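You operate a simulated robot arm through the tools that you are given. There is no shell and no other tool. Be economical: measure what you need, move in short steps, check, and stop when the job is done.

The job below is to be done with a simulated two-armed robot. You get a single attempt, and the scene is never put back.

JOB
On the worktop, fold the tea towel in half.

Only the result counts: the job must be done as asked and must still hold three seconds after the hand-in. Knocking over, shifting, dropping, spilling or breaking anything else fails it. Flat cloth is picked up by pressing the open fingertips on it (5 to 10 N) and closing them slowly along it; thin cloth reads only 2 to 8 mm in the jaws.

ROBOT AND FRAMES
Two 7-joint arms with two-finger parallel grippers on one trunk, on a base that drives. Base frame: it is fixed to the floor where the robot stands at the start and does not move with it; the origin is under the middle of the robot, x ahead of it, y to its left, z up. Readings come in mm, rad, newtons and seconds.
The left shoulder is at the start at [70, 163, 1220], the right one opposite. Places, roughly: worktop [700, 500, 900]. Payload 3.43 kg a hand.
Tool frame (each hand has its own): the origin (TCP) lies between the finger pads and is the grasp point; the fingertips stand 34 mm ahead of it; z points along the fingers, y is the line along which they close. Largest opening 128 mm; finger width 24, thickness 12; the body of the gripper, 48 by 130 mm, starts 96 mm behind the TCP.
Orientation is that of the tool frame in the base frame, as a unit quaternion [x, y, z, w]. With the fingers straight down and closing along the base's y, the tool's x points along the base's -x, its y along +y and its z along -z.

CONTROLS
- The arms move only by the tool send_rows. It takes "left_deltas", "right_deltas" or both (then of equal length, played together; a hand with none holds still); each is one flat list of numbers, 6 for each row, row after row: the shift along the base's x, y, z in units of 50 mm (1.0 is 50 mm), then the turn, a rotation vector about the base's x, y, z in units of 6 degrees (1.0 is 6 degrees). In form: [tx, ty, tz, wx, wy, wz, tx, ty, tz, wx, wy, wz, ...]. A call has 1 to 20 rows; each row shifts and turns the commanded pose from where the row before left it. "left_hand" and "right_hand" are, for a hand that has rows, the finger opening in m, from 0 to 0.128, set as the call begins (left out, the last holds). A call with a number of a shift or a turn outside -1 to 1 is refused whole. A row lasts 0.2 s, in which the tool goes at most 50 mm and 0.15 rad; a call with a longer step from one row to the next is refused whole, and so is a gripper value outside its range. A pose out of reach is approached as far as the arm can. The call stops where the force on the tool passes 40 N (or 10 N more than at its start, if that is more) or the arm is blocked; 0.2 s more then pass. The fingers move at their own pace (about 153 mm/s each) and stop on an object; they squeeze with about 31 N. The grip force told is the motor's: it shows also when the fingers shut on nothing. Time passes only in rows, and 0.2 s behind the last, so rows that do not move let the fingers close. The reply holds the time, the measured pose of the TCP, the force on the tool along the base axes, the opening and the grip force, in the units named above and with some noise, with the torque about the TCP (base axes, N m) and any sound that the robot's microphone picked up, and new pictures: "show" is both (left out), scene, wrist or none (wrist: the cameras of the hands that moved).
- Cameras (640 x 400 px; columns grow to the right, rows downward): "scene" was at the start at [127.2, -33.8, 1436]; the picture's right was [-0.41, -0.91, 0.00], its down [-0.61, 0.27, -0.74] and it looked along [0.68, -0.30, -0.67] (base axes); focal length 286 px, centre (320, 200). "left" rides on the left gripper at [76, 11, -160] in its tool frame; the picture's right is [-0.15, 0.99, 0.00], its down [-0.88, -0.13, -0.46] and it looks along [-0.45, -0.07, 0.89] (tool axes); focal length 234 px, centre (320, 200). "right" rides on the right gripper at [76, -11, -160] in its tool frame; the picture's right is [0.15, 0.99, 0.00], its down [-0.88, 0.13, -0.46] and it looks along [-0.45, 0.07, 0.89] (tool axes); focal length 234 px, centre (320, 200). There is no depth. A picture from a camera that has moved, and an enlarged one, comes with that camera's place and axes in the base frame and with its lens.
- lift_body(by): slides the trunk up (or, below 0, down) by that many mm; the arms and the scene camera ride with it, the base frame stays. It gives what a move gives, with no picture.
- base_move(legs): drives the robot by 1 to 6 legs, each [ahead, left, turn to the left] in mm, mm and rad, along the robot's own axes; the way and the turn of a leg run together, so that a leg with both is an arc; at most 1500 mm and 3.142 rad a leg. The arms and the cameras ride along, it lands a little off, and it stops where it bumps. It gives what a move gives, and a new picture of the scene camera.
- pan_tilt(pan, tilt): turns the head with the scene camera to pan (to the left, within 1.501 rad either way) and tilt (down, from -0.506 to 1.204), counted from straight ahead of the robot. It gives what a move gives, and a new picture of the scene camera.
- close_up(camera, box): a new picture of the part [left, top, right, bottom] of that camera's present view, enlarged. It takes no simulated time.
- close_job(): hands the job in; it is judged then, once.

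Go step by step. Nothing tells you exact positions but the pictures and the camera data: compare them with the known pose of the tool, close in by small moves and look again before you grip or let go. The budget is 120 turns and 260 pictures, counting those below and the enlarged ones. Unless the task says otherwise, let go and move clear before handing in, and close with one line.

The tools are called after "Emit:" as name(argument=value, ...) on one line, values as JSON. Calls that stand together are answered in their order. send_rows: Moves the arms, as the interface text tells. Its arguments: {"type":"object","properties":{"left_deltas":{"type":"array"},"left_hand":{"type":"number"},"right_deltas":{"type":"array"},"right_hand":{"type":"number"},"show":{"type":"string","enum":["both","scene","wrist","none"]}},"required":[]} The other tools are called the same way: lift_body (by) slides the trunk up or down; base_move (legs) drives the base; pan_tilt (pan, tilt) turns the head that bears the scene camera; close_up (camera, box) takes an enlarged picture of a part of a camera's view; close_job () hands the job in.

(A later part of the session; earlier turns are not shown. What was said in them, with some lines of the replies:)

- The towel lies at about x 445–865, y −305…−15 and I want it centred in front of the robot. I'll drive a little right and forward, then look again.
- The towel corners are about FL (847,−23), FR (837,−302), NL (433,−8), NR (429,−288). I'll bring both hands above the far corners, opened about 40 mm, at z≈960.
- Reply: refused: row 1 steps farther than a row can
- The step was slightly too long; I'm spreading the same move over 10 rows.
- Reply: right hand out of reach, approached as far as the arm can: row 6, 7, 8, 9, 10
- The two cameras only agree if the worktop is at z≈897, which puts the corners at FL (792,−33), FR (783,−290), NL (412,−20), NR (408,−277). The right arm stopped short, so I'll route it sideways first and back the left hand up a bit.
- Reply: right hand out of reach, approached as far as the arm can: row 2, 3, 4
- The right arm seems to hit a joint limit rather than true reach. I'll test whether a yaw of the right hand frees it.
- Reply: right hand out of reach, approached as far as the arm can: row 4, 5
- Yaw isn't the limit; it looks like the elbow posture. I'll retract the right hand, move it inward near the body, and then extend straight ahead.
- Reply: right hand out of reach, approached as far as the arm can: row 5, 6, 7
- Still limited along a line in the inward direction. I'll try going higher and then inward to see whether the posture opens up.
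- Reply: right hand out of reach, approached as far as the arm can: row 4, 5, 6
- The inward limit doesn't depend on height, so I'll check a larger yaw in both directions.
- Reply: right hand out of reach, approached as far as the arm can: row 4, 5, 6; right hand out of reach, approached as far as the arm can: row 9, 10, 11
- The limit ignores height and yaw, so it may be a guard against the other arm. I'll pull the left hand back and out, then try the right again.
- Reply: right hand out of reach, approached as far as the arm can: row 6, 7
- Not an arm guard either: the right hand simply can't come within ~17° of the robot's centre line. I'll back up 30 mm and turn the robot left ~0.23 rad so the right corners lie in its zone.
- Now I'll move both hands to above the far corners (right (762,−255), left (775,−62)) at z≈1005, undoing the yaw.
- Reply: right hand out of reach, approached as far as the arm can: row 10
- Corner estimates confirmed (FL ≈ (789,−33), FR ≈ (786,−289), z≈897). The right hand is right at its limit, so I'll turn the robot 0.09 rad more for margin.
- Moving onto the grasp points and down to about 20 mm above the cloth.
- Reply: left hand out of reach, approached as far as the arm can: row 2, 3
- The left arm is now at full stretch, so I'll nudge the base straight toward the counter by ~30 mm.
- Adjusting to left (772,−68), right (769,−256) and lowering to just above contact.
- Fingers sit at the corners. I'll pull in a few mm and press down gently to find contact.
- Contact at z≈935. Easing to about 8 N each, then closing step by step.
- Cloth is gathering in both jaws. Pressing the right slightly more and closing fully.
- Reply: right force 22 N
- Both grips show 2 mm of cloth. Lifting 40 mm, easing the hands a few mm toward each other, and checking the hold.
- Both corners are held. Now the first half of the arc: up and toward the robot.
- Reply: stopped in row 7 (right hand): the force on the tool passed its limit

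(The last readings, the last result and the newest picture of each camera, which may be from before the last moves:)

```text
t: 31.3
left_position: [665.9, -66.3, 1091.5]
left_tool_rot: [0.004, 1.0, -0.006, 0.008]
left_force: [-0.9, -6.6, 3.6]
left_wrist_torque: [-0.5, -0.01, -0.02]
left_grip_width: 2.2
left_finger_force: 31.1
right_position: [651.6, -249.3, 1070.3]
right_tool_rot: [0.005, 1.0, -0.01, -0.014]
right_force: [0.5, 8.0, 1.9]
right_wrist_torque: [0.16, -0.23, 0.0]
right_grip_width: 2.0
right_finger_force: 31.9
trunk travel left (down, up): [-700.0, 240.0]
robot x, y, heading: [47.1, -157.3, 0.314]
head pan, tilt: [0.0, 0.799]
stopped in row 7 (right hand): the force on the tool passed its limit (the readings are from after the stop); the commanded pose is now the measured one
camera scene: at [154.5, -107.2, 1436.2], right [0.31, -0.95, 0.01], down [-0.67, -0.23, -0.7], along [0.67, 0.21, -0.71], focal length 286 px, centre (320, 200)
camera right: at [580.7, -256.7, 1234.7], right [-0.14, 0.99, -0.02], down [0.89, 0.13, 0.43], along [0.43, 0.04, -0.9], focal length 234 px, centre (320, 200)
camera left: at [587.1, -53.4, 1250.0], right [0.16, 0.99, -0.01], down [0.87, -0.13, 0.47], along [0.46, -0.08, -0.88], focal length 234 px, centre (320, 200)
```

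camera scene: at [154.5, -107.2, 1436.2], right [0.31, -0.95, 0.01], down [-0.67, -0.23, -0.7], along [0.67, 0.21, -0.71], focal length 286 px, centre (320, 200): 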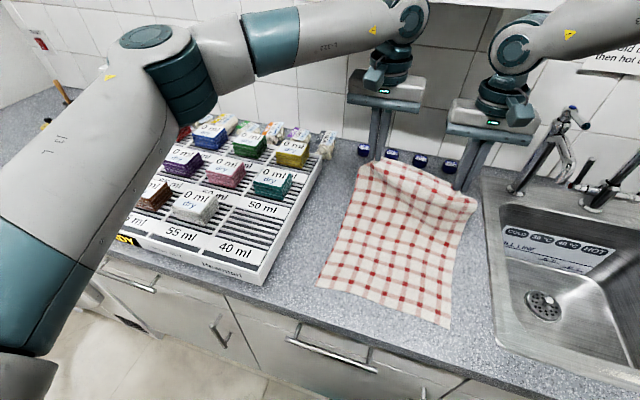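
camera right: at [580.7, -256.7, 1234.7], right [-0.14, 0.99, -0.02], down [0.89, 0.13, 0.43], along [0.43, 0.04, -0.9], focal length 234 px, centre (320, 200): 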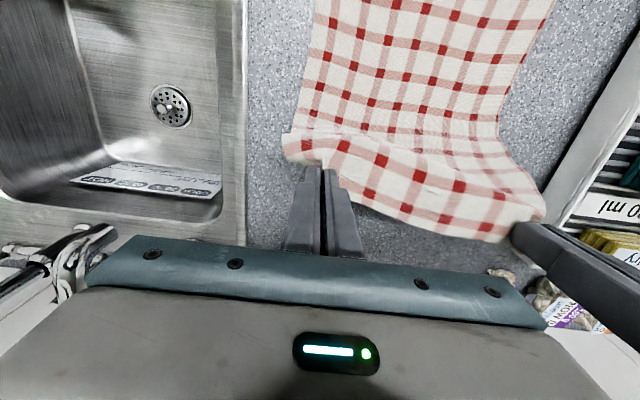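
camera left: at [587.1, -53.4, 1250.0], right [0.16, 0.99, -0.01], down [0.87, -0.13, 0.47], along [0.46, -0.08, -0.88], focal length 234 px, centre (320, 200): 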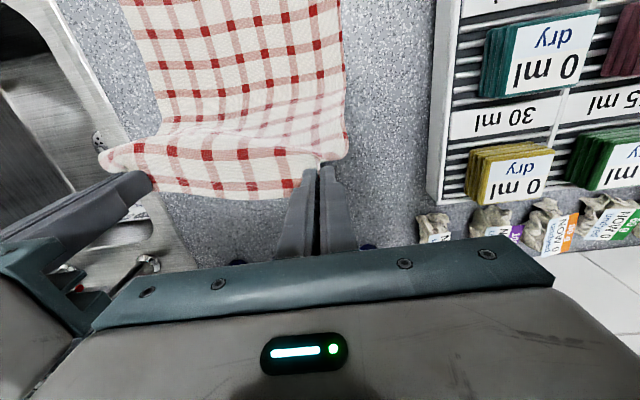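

The stretch between the hands tripped the limit; the cloth is still held. I'll bring the hands slightly closer and level them before continuing more slowly.

Emit:
send_rows(left_deltas=[-0.1, -0.06, -0.03, 0, 0, 0, -0.1, -0.06, 0, 0, 0, 0, 0, 0, 0, 0, 0, 0], right_deltas=[0, 0.08, 0.15, 0, 0, 0, 0, 0.08, 0.15, 0, 0, 0, 0, 0, 0, 0, 0, 0], show="scene")

```text
t: 32.1
left_position: [665.3, -76.4, 1077.8]
left_tool_rot: [0.005, 1.0, -0.001, 0.001]
left_force: [-1.1, 0.5, 0.3]
left_wrist_torque: [0.04, 0.04, -0.02]
left_grip_width: 1.8
left_finger_force: 30.6
right_position: [663.5, -247.5, 1074.1]
right_tool_rot: [0.007, 1.0, -0.008, -0.018]
right_force: [-0.2, -0.5, 0.3]
right_wrist_torque: [0.0, 0.02, 0.03]
right_grip_width: 2.3
right_finger_force: 30.8
trunk travel left (down, up): [-700.0, 240.0]
robot x, y, heading: [43.5, -158.9, 0.319]
head pan, tilt: [0.0, 0.799]
camera scene: at [168.1, -114.4, 1430.9], right [0.31, -0.95, 0.0], down [-0.68, -0.22, -0.7], along [0.66, 0.22, -0.72], focal length 286 px, centre (320, 200)
```

scene: 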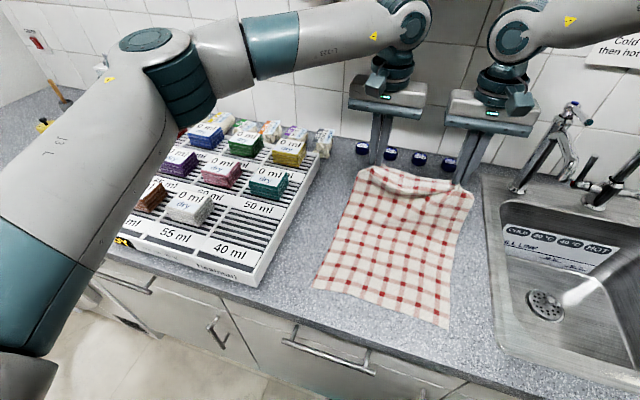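

Forces are back to zero and the towel hasn't shifted. Continuing over the top in small steps.

Emit:
send_rows(left_deltas=[-0.2, 0.02, 0.05, 0, 0, 0, -0.3, 0.02, 0.05, 0, 0, 0, -0.3, 0.02, 0.05, 0, 0, 0, -0.3, 0.02, 0.05, 0, 0, 0, -0.3, 0.02, 0, 0, 0, 0, -0.3, 0.02, 0, 0, 0, 0, -0.3, 0.02, -0.05, 0, 0, 0, -0.3, 0.02, -0.05, 0, 0, 0, -0.2, 0.02, -0.1, 0, 0, 0], right_deltas=[-0.2, 0.02, 0.08, 0, 0, 0, -0.3, 0.02, 0.08, 0, 0, 0, -0.3, 0.02, 0.05, 0, 0, 0, -0.3, 0.02, 0.05, 0, 0, 0, -0.3, 0.02, 0, 0, 0, 0, -0.3, 0.02, 0, 0, 0, 0, -0.3, 0.02, -0.05, 0, 0, 0, -0.3, 0.02, -0.05, 0, 0, 0, -0.2, 0.02, -0.1, 0, 0, 0])

```text
t: 34.1
left_position: [540.0, -67.9, 1077.2]
left_tool_rot: [0.005, 1.0, 0.0, 0.001]
left_force: [-0.6, 0.1, -0.6]
left_wrist_torque: [-0.01, -0.02, 0.0]
left_grip_width: 2.1
left_finger_force: 30.4
right_position: [535.4, -237.5, 1077.0]
right_tool_rot: [0.007, 1.0, -0.008, -0.019]
right_force: [-1.0, -0.5, -0.8]
right_wrist_torque: [-0.04, 0.01, 0.01]
right_grip_width: 2.1
right_finger_force: 30.9
trunk travel left (down, up): [-700.0, 240.0]
robot x, y, heading: [45.9, -157.0, 0.317]
head pan, tilt: [0.0, 0.799]
camera scene: at [167.8, -114.3, 1430.8], right [0.31, -0.95, 0.0], down [-0.68, -0.22, -0.7], along [0.66, 0.22, -0.72], focal length 286 px, centre (320, 200)
camera right: at [467.0, -245.7, 1243.0], right [-0.13, 0.99, -0.01], down [0.9, 0.12, 0.42], along [0.42, 0.05, -0.91], focal length 234 px, centre (320, 200)
camera left: at [463.3, -56.2, 1235.5], right [0.16, 0.99, 0.0], down [0.88, -0.14, 0.46], along [0.45, -0.07, -0.89], focal length 234 px, centre (320, 200)
```

scene: 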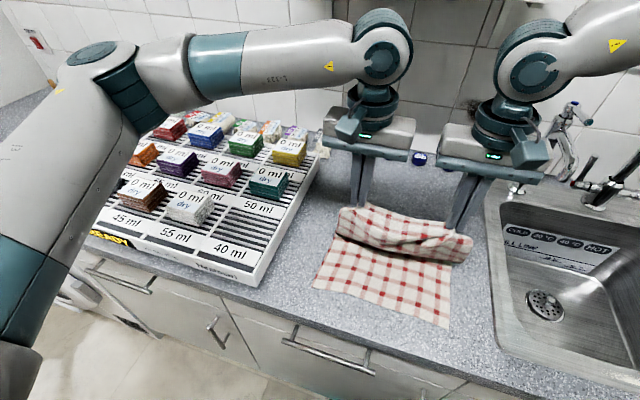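
right: 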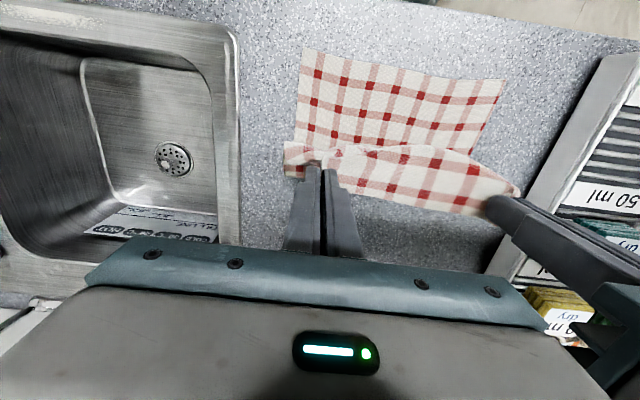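
left: 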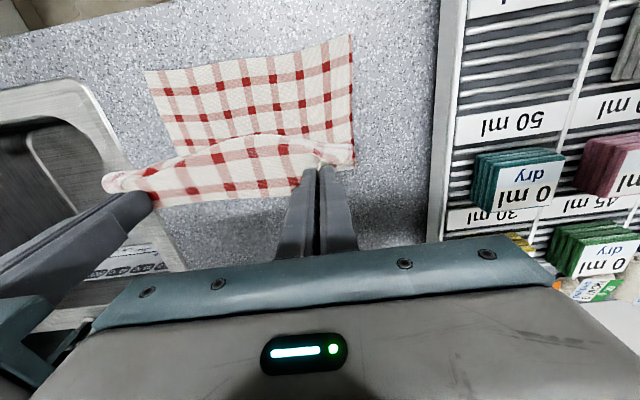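

The fold is forming well; the near edge is at x≈421, y −275…−13. Now the descent toward the near edge, stopping ~35 mm above the landing height.

Emit:
send_rows(left_deltas=[-0.33, 0.027, -0.18, 0, 0, 0, -0.33, 0.027, -0.18, 0, 0, 0, -0.33, 0.027, -0.18, 0, 0, 0, -0.233, 0.027, -0.267, 0, 0, 0, -0.233, 0.027, -0.267, 0, 0, 0, -0.233, 0.027, -0.267, 0, 0, 0, -0.153, 0.027, -0.25, 0, 0, 0, -0.153, 0.027, -0.25, 0, 0, 0, -0.153, 0.027, -0.25, 0, 0, 0], right_deltas=[-0.3, 0.014, -0.18, 0, 0, 0, -0.3, 0.014, -0.18, 0, 0, 0, -0.3, 0.014, -0.18, 0, 0, 0, -0.233, 0.014, -0.267, 0, 0, 0, -0.233, 0.014, -0.267, 0, 0, 0, -0.233, 0.014, -0.267, 0, 0, 0, -0.153, 0.014, -0.25, 0, 0, 0, -0.153, 0.014, -0.25, 0, 0, 0, -0.153, 0.014, -0.25, 0, 0, 0])

```text
t: 36.1
left_position: [434.1, -55.3, 971.7]
left_tool_rot: [0.005, 1.0, -0.002, 0.001]
left_force: [0.4, 0.4, -0.3]
left_wrist_torque: [0.01, 0.04, 0.03]
left_grip_width: 2.1
left_finger_force: 31.1
right_position: [452.0, -222.2, 971.0]
right_tool_rot: [0.008, 1.0, -0.008, -0.021]
right_force: [0.0, -0.1, 0.3]
right_wrist_torque: [-0.03, 0.04, 0.01]
right_grip_width: 2.3
right_finger_force: 31.0
right hand out of reach, approached as far as the arm can: row 7, 8, 9
trunk travel left (down, up): [-700.0, 240.0]
robot x, y, heading: [41.7, -159.5, 0.317]
head pan, tilt: [0.0, 0.799]
camera scene: at [168.5, -114.3, 1430.7], right [0.31, -0.95, 0.0], down [-0.68, -0.22, -0.7], along [0.66, 0.22, -0.72], focal length 286 px, centre (320, 200)
camera right: at [383.2, -230.2, 1136.9], right [-0.13, 0.99, -0.01], down [0.9, 0.13, 0.42], along [0.41, 0.05, -0.91], focal length 234 px, centre (320, 200)
camera left: at [357.1, -44.2, 1131.4], right [0.16, 0.99, 0.0], down [0.88, -0.14, 0.46], along [0.45, -0.07, -0.89], focal length 234 px, centre (320, 200)
```

scene: 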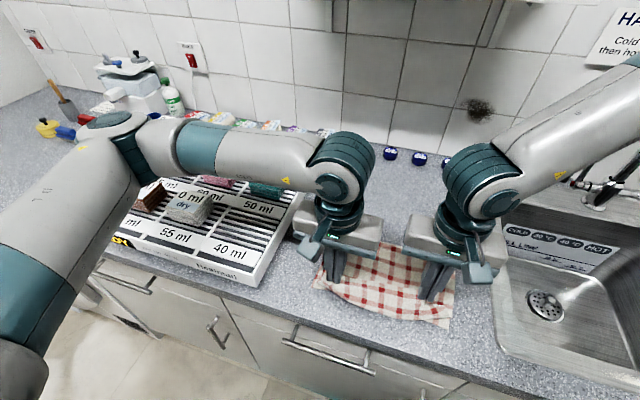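
right: 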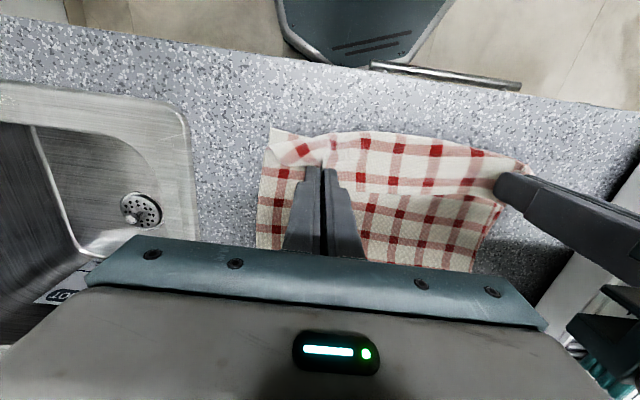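
left: 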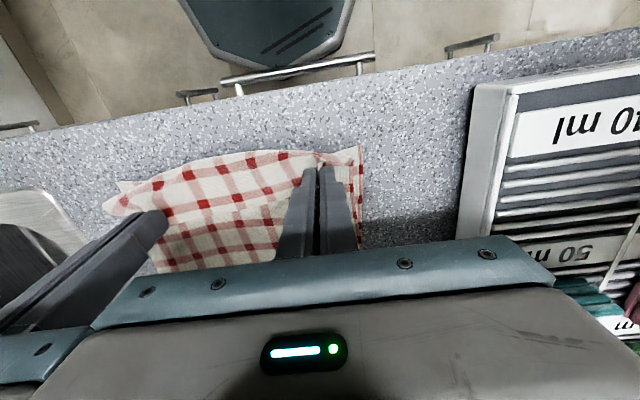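

The right hand is at its near limit, so I'll set both hands to x≈454 and then back the base up ~16 mm to carry both to the near edge.

Emit:
send_rows(left_deltas=[0.2, 0, 0, 0, 0, 0, 0.2, 0, 0, 0, 0, 0], right_deltas=[0.05, -0.1, 0, 0, 0, 0, 0, -0.08, 0, 0, 0, 0], show="none")

Emit:
base_move(legs=[[-19, 6, 0]])

```text
t: 36.7
left_position: [452.8, -55.6, 972.1]
left_tool_rot: [0.004, 1.0, 0.0, 0.002]
left_force: [-1.3, 1.3, 0.0]
left_wrist_torque: [0.03, 0.01, 0.04]
left_grip_width: 2.0
left_finger_force: 30.8
right_position: [456.0, -231.5, 974.0]
right_tool_rot: [0.007, 1.0, -0.008, -0.022]
right_force: [0.0, 0.0, 0.0]
right_wrist_torque: [-0.01, -0.03, 0.02]
right_grip_width: 2.0
right_finger_force: 30.8
trunk travel left (down, up): [-700.0, 240.0]
robot x, y, heading: [43.0, -157.1, 0.319]
head pan, tilt: [0.0, 0.799]
```

```text
t: 37.5
left_position: [435.8, -56.3, 970.6]
left_tool_rot: [0.005, 1.0, -0.001, -0.001]
left_force: [1.1, 0.0, -0.3]
left_wrist_torque: [0.02, 0.03, 0.04]
left_grip_width: 2.1
left_finger_force: 31.1
right_position: [437.9, -231.5, 971.5]
right_tool_rot: [0.007, 1.0, -0.008, -0.023]
right_force: [0.4, 0.0, -0.4]
right_wrist_torque: [0.0, 0.05, 0.02]
right_grip_width: 2.0
right_finger_force: 30.8
trunk travel left (down, up): [-700.0, 240.0]
robot x, y, heading: [21.0, -152.3, 0.323]
head pan, tilt: [0.0, 0.799]
camera scene: at [152.6, -114.8, 1430.2], right [0.31, -0.95, 0.0], down [-0.68, -0.22, -0.69], along [0.66, 0.22, -0.72], focal length 286 px, centre (320, 200)
```

scene: 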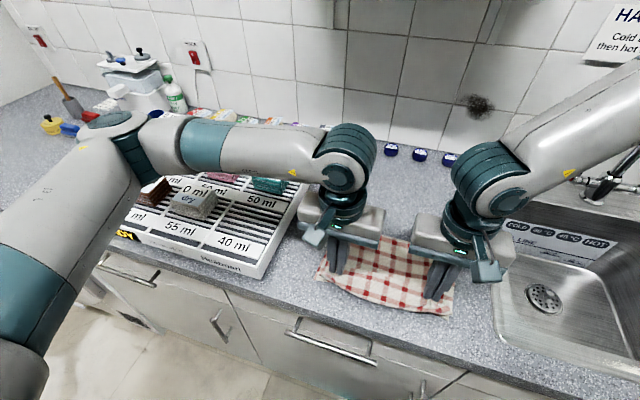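

Both hands are now at x≈437. Lowering to just above the lower layer.

Emit:
send_rows(left_deltas=[-0.04, 0.02, -0.2, 0, 0, 0, 0.04, 0.02, -0.2, 0, 0, 0, 0.06, 0.02, -0.18, 0, 0, 0], right_deltas=[-0.04, -0.02, -0.2, 0, 0, 0, 0.04, -0.02, -0.2, 0, 0, 0, 0.06, -0.02, -0.18, 0, 0, 0])

```text
t: 38.3
left_position: [435.2, -53.7, 941.5]
left_tool_rot: [0.005, 1.0, -0.002, 0.001]
left_force: [0.9, -2.8, -0.2]
left_wrist_torque: [-0.08, 0.0, -0.01]
left_grip_width: 1.9
left_finger_force: 31.1
right_position: [439.0, -234.2, 944.7]
right_tool_rot: [0.007, 1.0, -0.008, -0.021]
right_force: [-0.4, 1.8, -0.3]
right_wrist_torque: [0.08, 0.01, -0.01]
right_grip_width: 2.2
right_finger_force: 31.2
trunk travel left (down, up): [-700.0, 240.0]
robot x, y, heading: [24.5, -156.5, 0.319]
head pan, tilt: [0.0, 0.799]
camera scene: at [148.1, -114.9, 1430.9], right [0.31, -0.95, 0.0], down [-0.68, -0.22, -0.7], along [0.66, 0.22, -0.72], focal length 286 px, centre (320, 200)
camera right: at [370.2, -243.2, 1109.5], right [-0.13, 0.99, -0.01], down [0.9, 0.13, 0.42], along [0.41, 0.05, -0.91], focal length 234 px, centre (320, 200)
camera left: at [359.0, -41.9, 1101.5], right [0.16, 0.99, 0.0], down [0.88, -0.14, 0.46], along [0.45, -0.07, -0.89], focal length 234 px, centre (320, 200)
```

scene: 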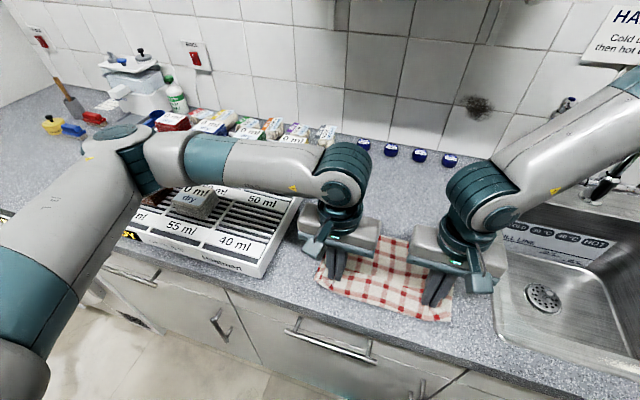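
right: 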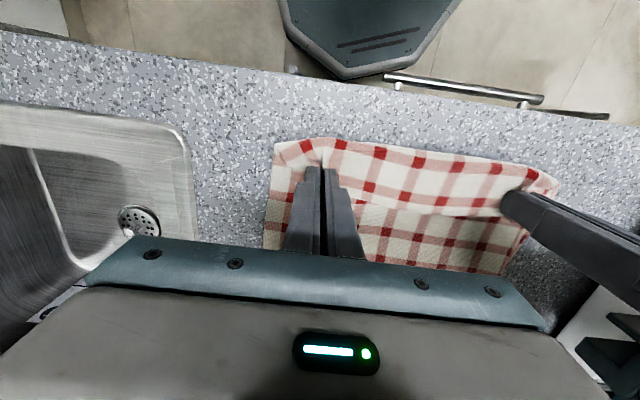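
left: 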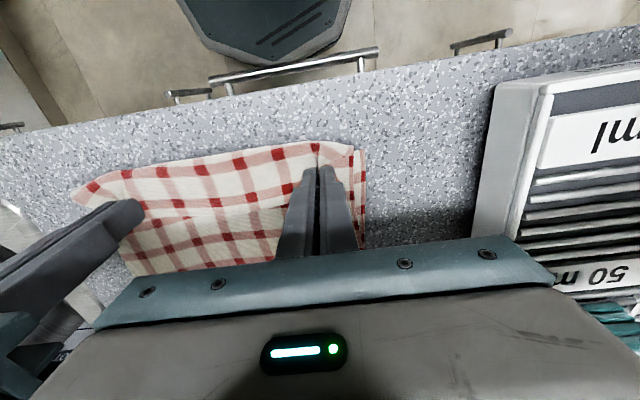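

Alignment looks good. Taking enlarged looks at the near edge before releasing.

Emit:
close_up(camera="left", box=[60, 120, 400, 280])

Emit:
close_up(camera="right", box=[240, 110, 580, 290])

```text
1.88 times, centred on (230, 200) of left
camera zoom: at [359.0, -41.9, 1101.5], right [0.16, 0.99, 0.0], down [0.88, -0.14, 0.46], along [0.45, -0.07, -0.89], focal length 441 px, centre (489, 200)
```

zoom: 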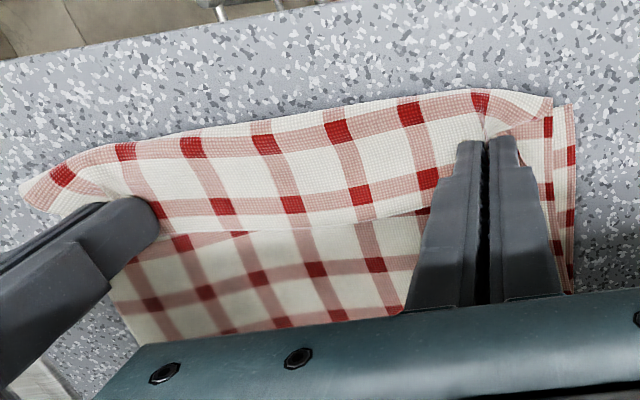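

```text
1.88 times, centred on (410, 200) of right
camera zoom: at [370.2, -243.2, 1109.5], right [-0.13, 0.99, -0.01], down [0.9, 0.13, 0.42], along [0.41, 0.05, -0.91], focal length 441 px, centre (151, 200)
```

zoom: 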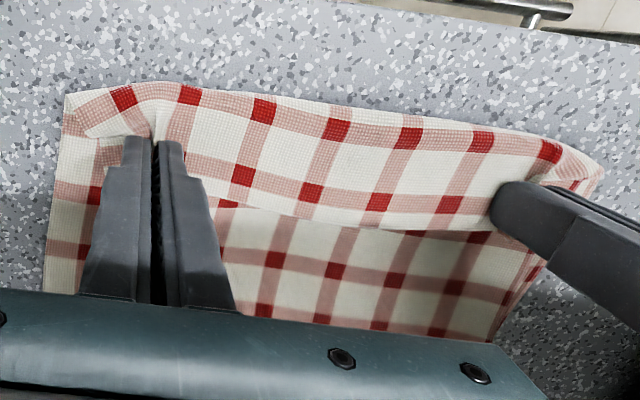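

The upper layer lines up with the lower one. Lowering to light contact, then opening to spread the gathered cloth.

Emit:
send_rows(left_deltas=[0, 0, -0.05, 0, 0, 0, 0, 0, 0, 0, 0, 0], right_deltas=[0, 0, -0.1, 0, 0, 0, 0, 0, 0, 0, 0, 0], show="none")

Emit:
send_rows(left_deltas=[0, 0, 0, 0, 0, 0, 0, 0, 0, 0, 0, 0], right_deltas=[0, 0, 0, 0, 0, 0, 0, 0, 0, 0, 0, 0], left_hand=0.02, right_hand=0.02, show="wrist")

```text
t: 38.9
left_position: [434.2, -52.9, 940.0]
left_tool_rot: [0.005, 1.0, -0.001, 0.001]
left_force: [-0.1, -2.6, 1.2]
left_wrist_torque: [-0.09, -0.04, -0.02]
left_grip_width: 1.9
left_finger_force: 31.4
right_position: [439.2, -235.8, 940.2]
right_tool_rot: [0.008, 1.0, -0.008, -0.021]
right_force: [0.0, 2.3, 0.3]
right_wrist_torque: [0.08, 0.02, 0.03]
right_grip_width: 2.0
right_finger_force: 31.2
trunk travel left (down, up): [-700.0, 240.0]
robot x, y, heading: [22.8, -154.0, 0.317]
head pan, tilt: [0.0, 0.799]
```

```text
t: 39.5
left_position: [434.6, -53.9, 940.0]
left_tool_rot: [0.004, 1.0, -0.001, 0.001]
left_force: [-0.4, 0.1, 0.7]
left_wrist_torque: [-0.04, 0.02, -0.02]
left_grip_width: 20.0
left_finger_force: 0.0
right_position: [439.3, -235.0, 938.8]
right_tool_rot: [0.007, 1.0, -0.008, -0.021]
right_force: [0.1, 0.1, -0.9]
right_wrist_torque: [0.01, 0.04, 0.0]
right_grip_width: 20.0
right_finger_force: 0.0
trunk travel left (down, up): [-700.0, 240.0]
robot x, y, heading: [23.9, -156.0, 0.316]
head pan, tilt: [0.0, 0.799]
camera right: at [370.7, -243.1, 1104.2], right [-0.13, 0.99, -0.01], down [0.9, 0.13, 0.42], along [0.41, 0.04, -0.91], focal length 234 px, centre (320, 200)
camera left: at [358.8, -41.6, 1099.3], right [0.16, 0.99, 0.0], down [0.88, -0.14, 0.46], along [0.45, -0.07, -0.89], focal length 234 px, centre (320, 200)
```

right: 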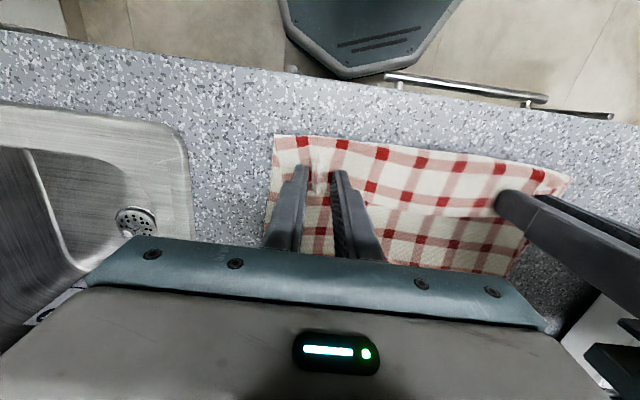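
left: 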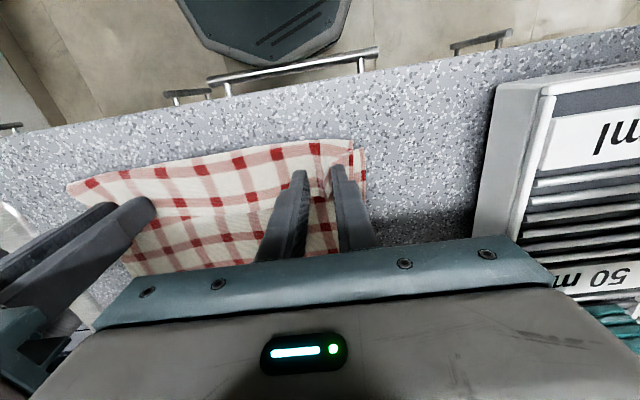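

Released cleanly. Opening a little more to spread the corners, then lifting straight up.

Emit:
send_rows(left_deltas=[0, 0, 0, 0, 0, 0, 0, 0, 0.1, 0, 0, 0, 0, 0, 0.4, 0, 0, 0, 0, 0, 0.8, 0, 0, 0, 0, 0, 0.8, 0, 0, 0], right_deltas=[0, 0, 0, 0, 0, 0, 0, 0, 0.1, 0, 0, 0, 0, 0, 0.4, 0, 0, 0, 0, 0, 0.8, 0, 0, 0, 0, 0, 0.8, 0, 0, 0], left_hand=0.034, right_hand=0.034)

```text
t: 40.7
left_position: [435.4, -53.2, 1046.6]
left_tool_rot: [0.004, 1.0, 0.0, 0.002]
left_force: [-0.3, 0.0, 0.1]
left_wrist_torque: [0.0, -0.02, 0.01]
left_grip_width: 34.1
left_finger_force: 0.0
right_position: [437.6, -235.7, 1046.5]
right_tool_rot: [0.006, 1.0, -0.008, -0.02]
right_force: [0.4, -0.3, 0.4]
right_wrist_torque: [-0.01, -0.01, -0.01]
right_grip_width: 34.1
right_finger_force: 0.1
trunk travel left (down, up): [-700.0, 240.0]
robot x, y, heading: [23.2, -157.1, 0.322]
head pan, tilt: [0.0, 0.799]
camera scene: at [146.7, -115.9, 1430.8], right [0.31, -0.95, 0.0], down [-0.68, -0.22, -0.7], along [0.66, 0.22, -0.72], focal length 286 px, centre (320, 200)
camera right: at [368.7, -244.3, 1211.0], right [-0.13, 0.99, -0.01], down [0.9, 0.13, 0.42], along [0.41, 0.05, -0.91], focal length 234 px, centre (320, 200)
camera left: at [359.3, -42.3, 1205.9], right [0.16, 0.99, 0.0], down [0.88, -0.14, 0.46], along [0.45, -0.07, -0.89], focal length 234 px, centre (320, 200)
```

scene: 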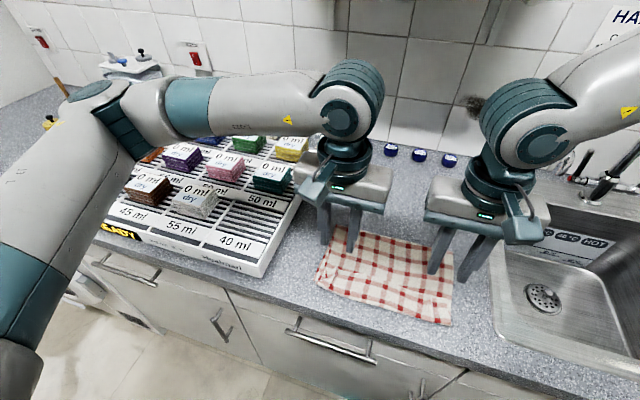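
right: 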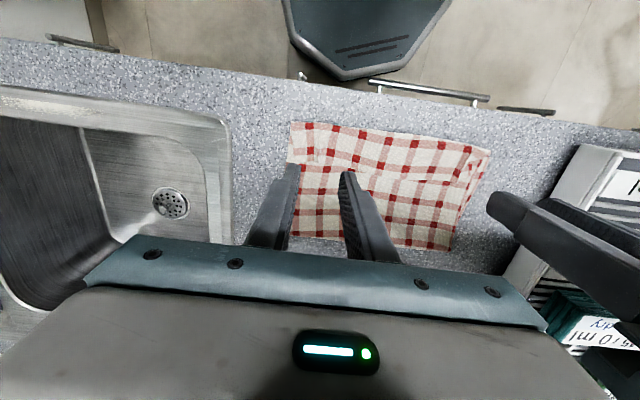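
left: 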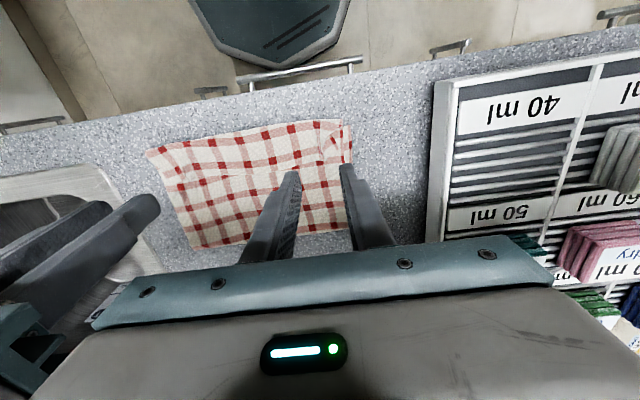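

The towel is folded. Raising and spreading the hands for a clear view.

Emit:
send_rows(left_deltas=[0, 0, 0.6, 0, 0, 0, 0, 0.5, 0.5, 0, 0, 0, 0, 0.7, 0.2, 0, 0, 0, 0, 0.7, 0, 0, 0, 0, 0, 0.7, 0, 0, 0, 0], right_deltas=[0, 0, 0.6, 0, 0, 0, 0, -0.5, 0.5, 0, 0, 0, 0, -0.7, 0.2, 0, 0, 0, 0, -0.7, 0, 0, 0, 0, 0, -0.7, 0, 0, 0, 0], show="none")

Emit:
close_up(camera="scene", box=[280, 190, 520, 340])

```text
t: 41.9
left_position: [436.2, 74.7, 1111.0]
left_tool_rot: [0.005, 1.0, 0.0, 0.001]
left_force: [0.0, -0.4, -0.3]
left_wrist_torque: [-0.02, -0.01, 0.01]
left_grip_width: 34.0
left_finger_force: 0.1
right_position: [439.5, -366.7, 1109.8]
right_tool_rot: [0.007, 1.0, -0.008, -0.023]
right_force: [1.4, 0.3, 0.5]
right_wrist_torque: [0.04, -0.02, -0.03]
right_grip_width: 34.0
right_finger_force: 0.0
trunk travel left (down, up): [-700.0, 240.0]
robot x, y, heading: [22.8, -155.9, 0.318]
head pan, tilt: [0.0, 0.799]
```

```text
2.67 times, centred on (400, 265) of scene
camera zoom: at [147.6, -115.9, 1430.9], right [0.31, -0.95, 0.0], down [-0.68, -0.22, -0.7], along [0.66, 0.22, -0.72], focal length 762 px, centre (107, 27)
```

zoom: 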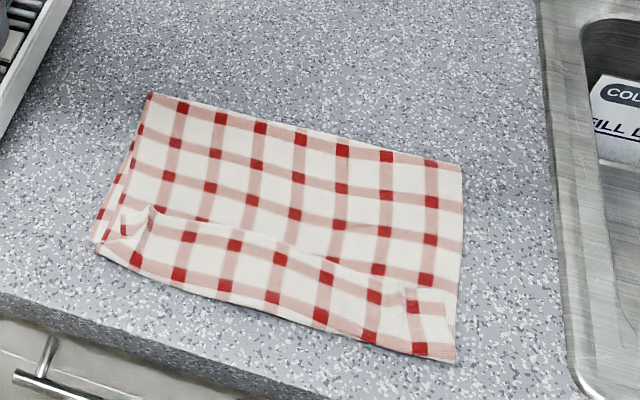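

The towel is folded with edges matched, but there is a ripple near the front edge. Looking closer from both wrist cameras.

Emit:
close_up(camera="left", box=[0, 60, 320, 260])

Emit:
close_up(camera="right", box=[320, 60, 640, 260])

```text
2.00 times, centred on (160, 160) of left
camera zoom: at [359.2, 87.3, 1270.6], right [0.16, 0.99, 0.0], down [0.88, -0.14, 0.46], along [0.45, -0.07, -0.89], focal length 468 px, centre (640, 280)
```

zoom: 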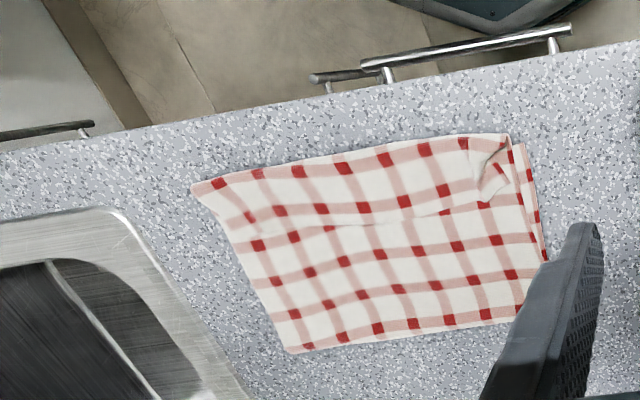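

```text
2.00 times, centred on (480, 160) of right
camera zoom: at [371.0, -375.9, 1275.0], right [-0.13, 0.99, -0.01], down [0.9, 0.13, 0.41], along [0.41, 0.05, -0.91], focal length 468 px, centre (0, 280)
```

zoom: 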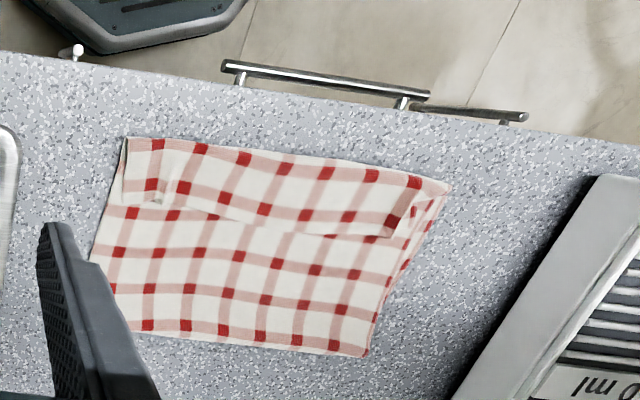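

A small pleat lies near x≈450 and the fold line sits ~25 mm short of the middle. I'll smooth it with a very gentle sweep toward the fold; first positioning both hands above x≈500.

Emit:
send_rows(left_deltas=[0.213, -0.49, -0.4, 0, 0, 0, 0.213, -0.49, -0.4, 0, 0, 0, 0.213, -0.49, -0.4, 0, 0, 0, 0.213, -0.49, -0.6, 0, 0, 0, 0.213, -0.49, -0.6, 0, 0, 0, 0.213, -0.49, -0.6, 0, 0, 0], right_deltas=[0.203, 0.48, -0.4, 0, 0, 0, 0.203, 0.48, -0.4, 0, 0, 0, 0.203, 0.48, -0.4, 0, 0, 0, 0.203, 0.48, -0.6, 0, 0, 0, 0.203, 0.48, -0.6, 0, 0, 0, 0.203, 0.48, -0.6, 0, 0, 0], left_hand=0.08, right_hand=0.08, show="wrist")

```text
t: 43.3
left_position: [501.0, -71.8, 959.6]
left_tool_rot: [0.005, 1.0, -0.002, 0.0]
left_force: [-0.1, -0.5, -0.7]
left_wrist_torque: [0.07, 0.04, 0.01]
left_grip_width: 79.8
left_finger_force: 0.1
right_position: [502.0, -221.5, 954.5]
right_tool_rot: [0.007, 1.0, -0.008, -0.023]
right_force: [0.3, -0.9, 0.1]
right_wrist_torque: [0.05, 0.04, 0.02]
right_grip_width: 80.1
right_finger_force: 0.1
trunk travel left (down, up): [-700.0, 240.0]
robot x, y, heading: [19.9, -154.6, 0.319]
head pan, tilt: [0.0, 0.799]
camera right: at [435.0, -230.2, 1120.1], right [-0.13, 0.99, -0.01], down [0.9, 0.13, 0.41], along [0.41, 0.05, -0.91], focal length 234 px, centre (320, 200)
camera left: at [425.1, -59.3, 1118.9], right [0.16, 0.99, 0.0], down [0.88, -0.14, 0.46], along [0.45, -0.07, -0.89], focal length 234 px, centre (320, 200)
```

right: 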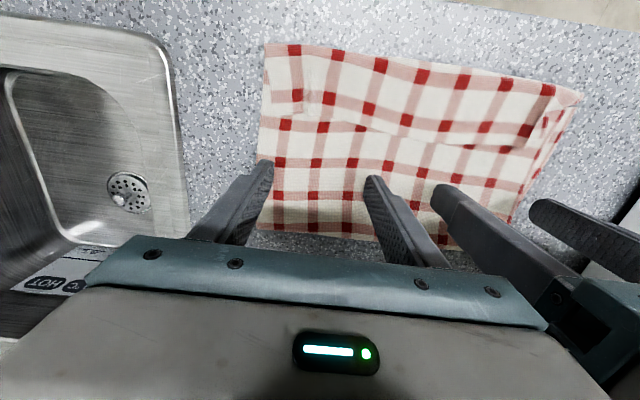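
left: 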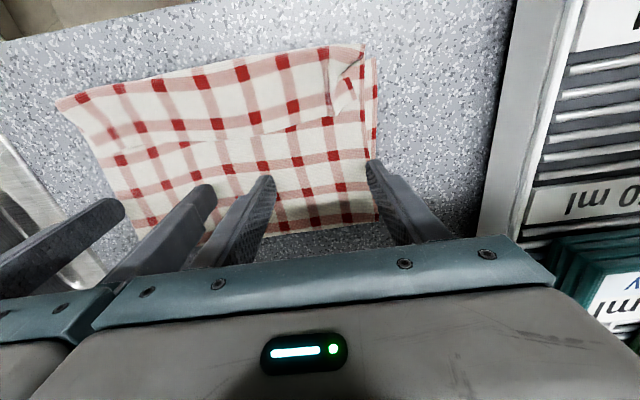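

Narrowing to 60 mm so all fingertips land on the towel, and lowering to light contact.

Emit:
send_rows(left_deltas=[0, 0, -0.2, 0, 0, 0, 0, 0, -0.14, 0, 0, 0, 0, 0, -0.1, 0, 0, 0], right_deltas=[0, 0, -0.15, 0, 0, 0, 0, 0, -0.12, 0, 0, 0, 0, 0, -0.1, 0, 0, 0], left_hand=0.06, right_hand=0.06, show="none")

```text
t: 44.1
left_position: [500.4, -69.8, 938.5]
left_tool_rot: [0.004, 1.0, 0.0, 0.001]
left_force: [-0.1, 1.1, -1.7]
left_wrist_torque: [-0.01, -0.02, 0.01]
left_grip_width: 59.7
left_finger_force: 0.0
right_position: [500.1, -219.5, 940.2]
right_tool_rot: [0.007, 1.0, -0.009, -0.022]
right_force: [-0.1, 0.1, 0.0]
right_wrist_torque: [0.02, -0.01, 0.0]
right_grip_width: 60.0
right_finger_force: 0.1
trunk travel left (down, up): [-700.0, 240.0]
robot x, y, heading: [20.9, -154.2, 0.314]
head pan, tilt: [0.0, 0.799]
```

Emit:
send_rows(left_deltas=[0, 0, -0.05, 0, 0, 0, 0, 0, 0, 0, 0, 0], right_deltas=[0, 0, -0.08, 0, 0, 0, 0, 0, 0, 0, 0, 0], show="none")

```text
t: 44.7
left_position: [498.6, -70.5, 936.9]
left_tool_rot: [0.005, 1.0, -0.001, 0.001]
left_force: [-0.7, -0.6, -0.2]
left_wrist_torque: [0.03, 0.0, -0.03]
left_grip_width: 60.0
left_finger_force: 0.0
right_position: [500.7, -219.8, 937.2]
right_tool_rot: [0.007, 1.0, -0.008, -0.02]
right_force: [1.3, -1.0, 11.2]
right_wrist_torque: [0.37, -0.14, -0.04]
right_grip_width: 59.3
right_finger_force: 0.1
trunk travel left (down, up): [-700.0, 240.0]
robot x, y, heading: [23.7, -151.5, 0.314]
head pan, tilt: [0.0, 0.799]
```

Emit:
send_rows(left_deltas=[0, 0, -0.04, 0, 0, 0, 0, 0, 0, 0, 0, 0], right_deltas=[0, 0, 0.025, 0, 0, 0, 0, 0, 0, 0, 0, 0], show="none")

```text
t: 45.3
left_position: [499.4, -70.7, 935.0]
left_tool_rot: [0.005, 1.0, -0.001, 0.002]
left_force: [-1.2, 0.4, 15.8]
left_wrist_torque: [0.53, 0.11, 0.04]
left_grip_width: 60.0
left_finger_force: 0.0
right_position: [499.7, -221.0, 937.5]
right_tool_rot: [0.007, 1.0, -0.009, -0.021]
right_force: [-0.1, 0.7, 0.0]
right_wrist_torque: [-0.02, -0.04, 0.03]
right_grip_width: 60.1
right_finger_force: 0.0
trunk travel left (down, up): [-700.0, 240.0]
robot x, y, heading: [24.2, -156.2, 0.316]
head pan, tilt: [0.0, 0.799]
```

Forces are touchy at the millimetre level. Balancing them and making a first 15 mm sweep toward the fold.

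Emit:
send_rows(left_deltas=[0, 0, 0.02, 0, 0, 0, 0.1, 0, 0, 0, 0, 0, 0.1, 0, 0, 0, 0, 0, 0.1, 0, 0, 0, 0, 0], right_deltas=[0, 0, -0.016, 0, 0, 0, 0.1, 0, 0, 0, 0, 0, 0.1, 0, 0, 0, 0, 0, 0.1, 0, 0, 0, 0, 0], show="wrist")

```text
t: 46.3
left_position: [514.7, -70.7, 934.6]
left_tool_rot: [0.005, 1.0, -0.001, 0.001]
left_force: [-2.7, 0.6, 13.1]
left_wrist_torque: [0.47, 0.08, 0.12]
left_grip_width: 60.1
left_finger_force: 0.0
right_position: [515.1, -219.6, 938.2]
right_tool_rot: [0.007, 1.0, -0.009, -0.02]
right_force: [0.1, -0.5, -0.3]
right_wrist_torque: [-0.03, 0.03, 0.02]
right_grip_width: 59.9
right_finger_force: 0.1
trunk travel left (down, up): [-700.0, 240.0]
robot x, y, heading: [21.3, -156.3, 0.322]
head pan, tilt: [0.0, 0.799]
camera right: at [445.8, -228.6, 1103.1], right [-0.13, 0.99, -0.01], down [0.9, 0.13, 0.42], along [0.41, 0.04, -0.91], focal length 234 px, centre (320, 200)
camera left: at [437.7, -59.0, 1094.8], right [0.16, 0.99, 0.0], down [0.88, -0.14, 0.46], along [0.45, -0.07, -0.89], focal length 234 px, centre (320, 200)
```

right: 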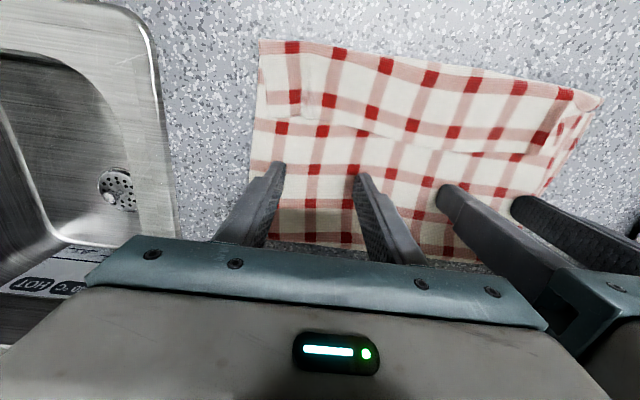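
left: 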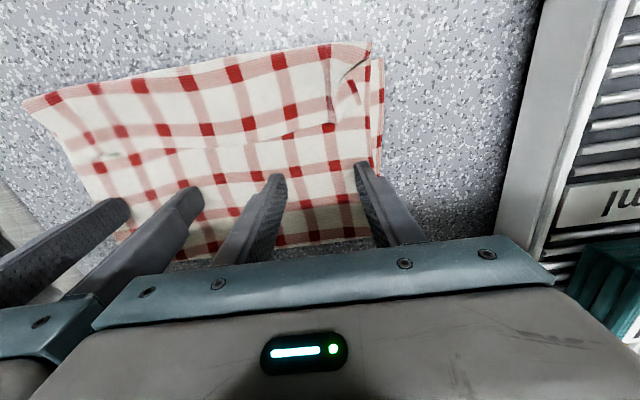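

Lifting and spreading again to compare with the earlier scene crop.

Emit:
send_rows(left_deltas=[0, 0, 0.6, 0, 0, 0, 0, 0.2, 0.8, 0, 0, 0, 0, 0.6, 0.7, 0, 0, 0, 0, 0.8, 0.4, 0, 0, 0, 0, 0.8, 0.4, 0, 0, 0], right_deltas=[0, 0, 0.6, 0, 0, 0, 0, -0.2, 0.8, 0, 0, 0, 0, -0.6, 0.7, 0, 0, 0, 0, -0.8, 0.4, 0, 0, 0, 0, -0.8, 0.4, 0, 0, 0], show="none")

Emit:
close_up(camera="scene", box=[280, 190, 520, 340])

```text
t: 47.5
left_position: [509.5, 50.2, 1082.4]
left_tool_rot: [0.005, 1.0, -0.001, 0.002]
left_force: [-0.6, 0.0, 0.6]
left_wrist_torque: [0.01, -0.02, -0.01]
left_grip_width: 59.9
left_finger_force: 0.0
right_position: [514.4, -338.1, 1082.3]
right_tool_rot: [0.006, 1.0, -0.009, -0.02]
right_force: [0.0, -0.6, -0.5]
right_wrist_torque: [0.03, 0.0, 0.03]
right_grip_width: 60.0
right_finger_force: 0.1
trunk travel left (down, up): [-700.0, 240.0]
robot x, y, heading: [22.0, -153.1, 0.316]
head pan, tilt: [0.0, 0.799]
```

```text
2.67 times, centred on (400, 265) of scene
camera zoom: at [146.3, -115.7, 1431.0], right [0.31, -0.95, 0.0], down [-0.68, -0.22, -0.7], along [0.66, 0.22, -0.72], focal length 762 px, centre (107, 27)
```

zoom: 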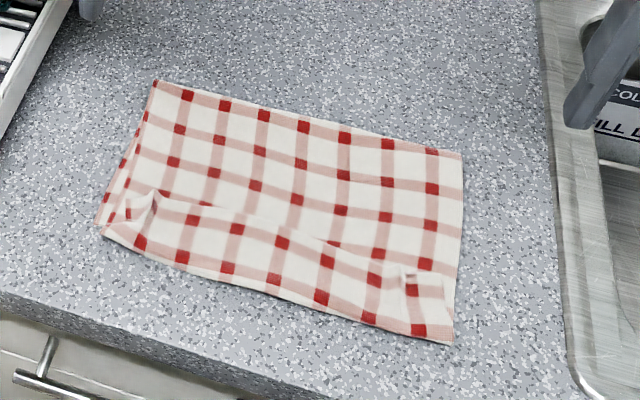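

The sweep only shifted the whole towel by about 10 mm. The fold still holds and the near edges match. Both hands are empty and clear, and I see nothing else disturbed, so I'm stopping here rather than risk the alignment.

Emit:
close_job()

```text
The job is handed in.
```

I folded the tea towel in half on the worktop, far edge over near edge, and handed the job in. The near edges match, with one corner about 15 mm in. The fold line is about 29 mm short of the middle, which leaves a small pleat near the front.
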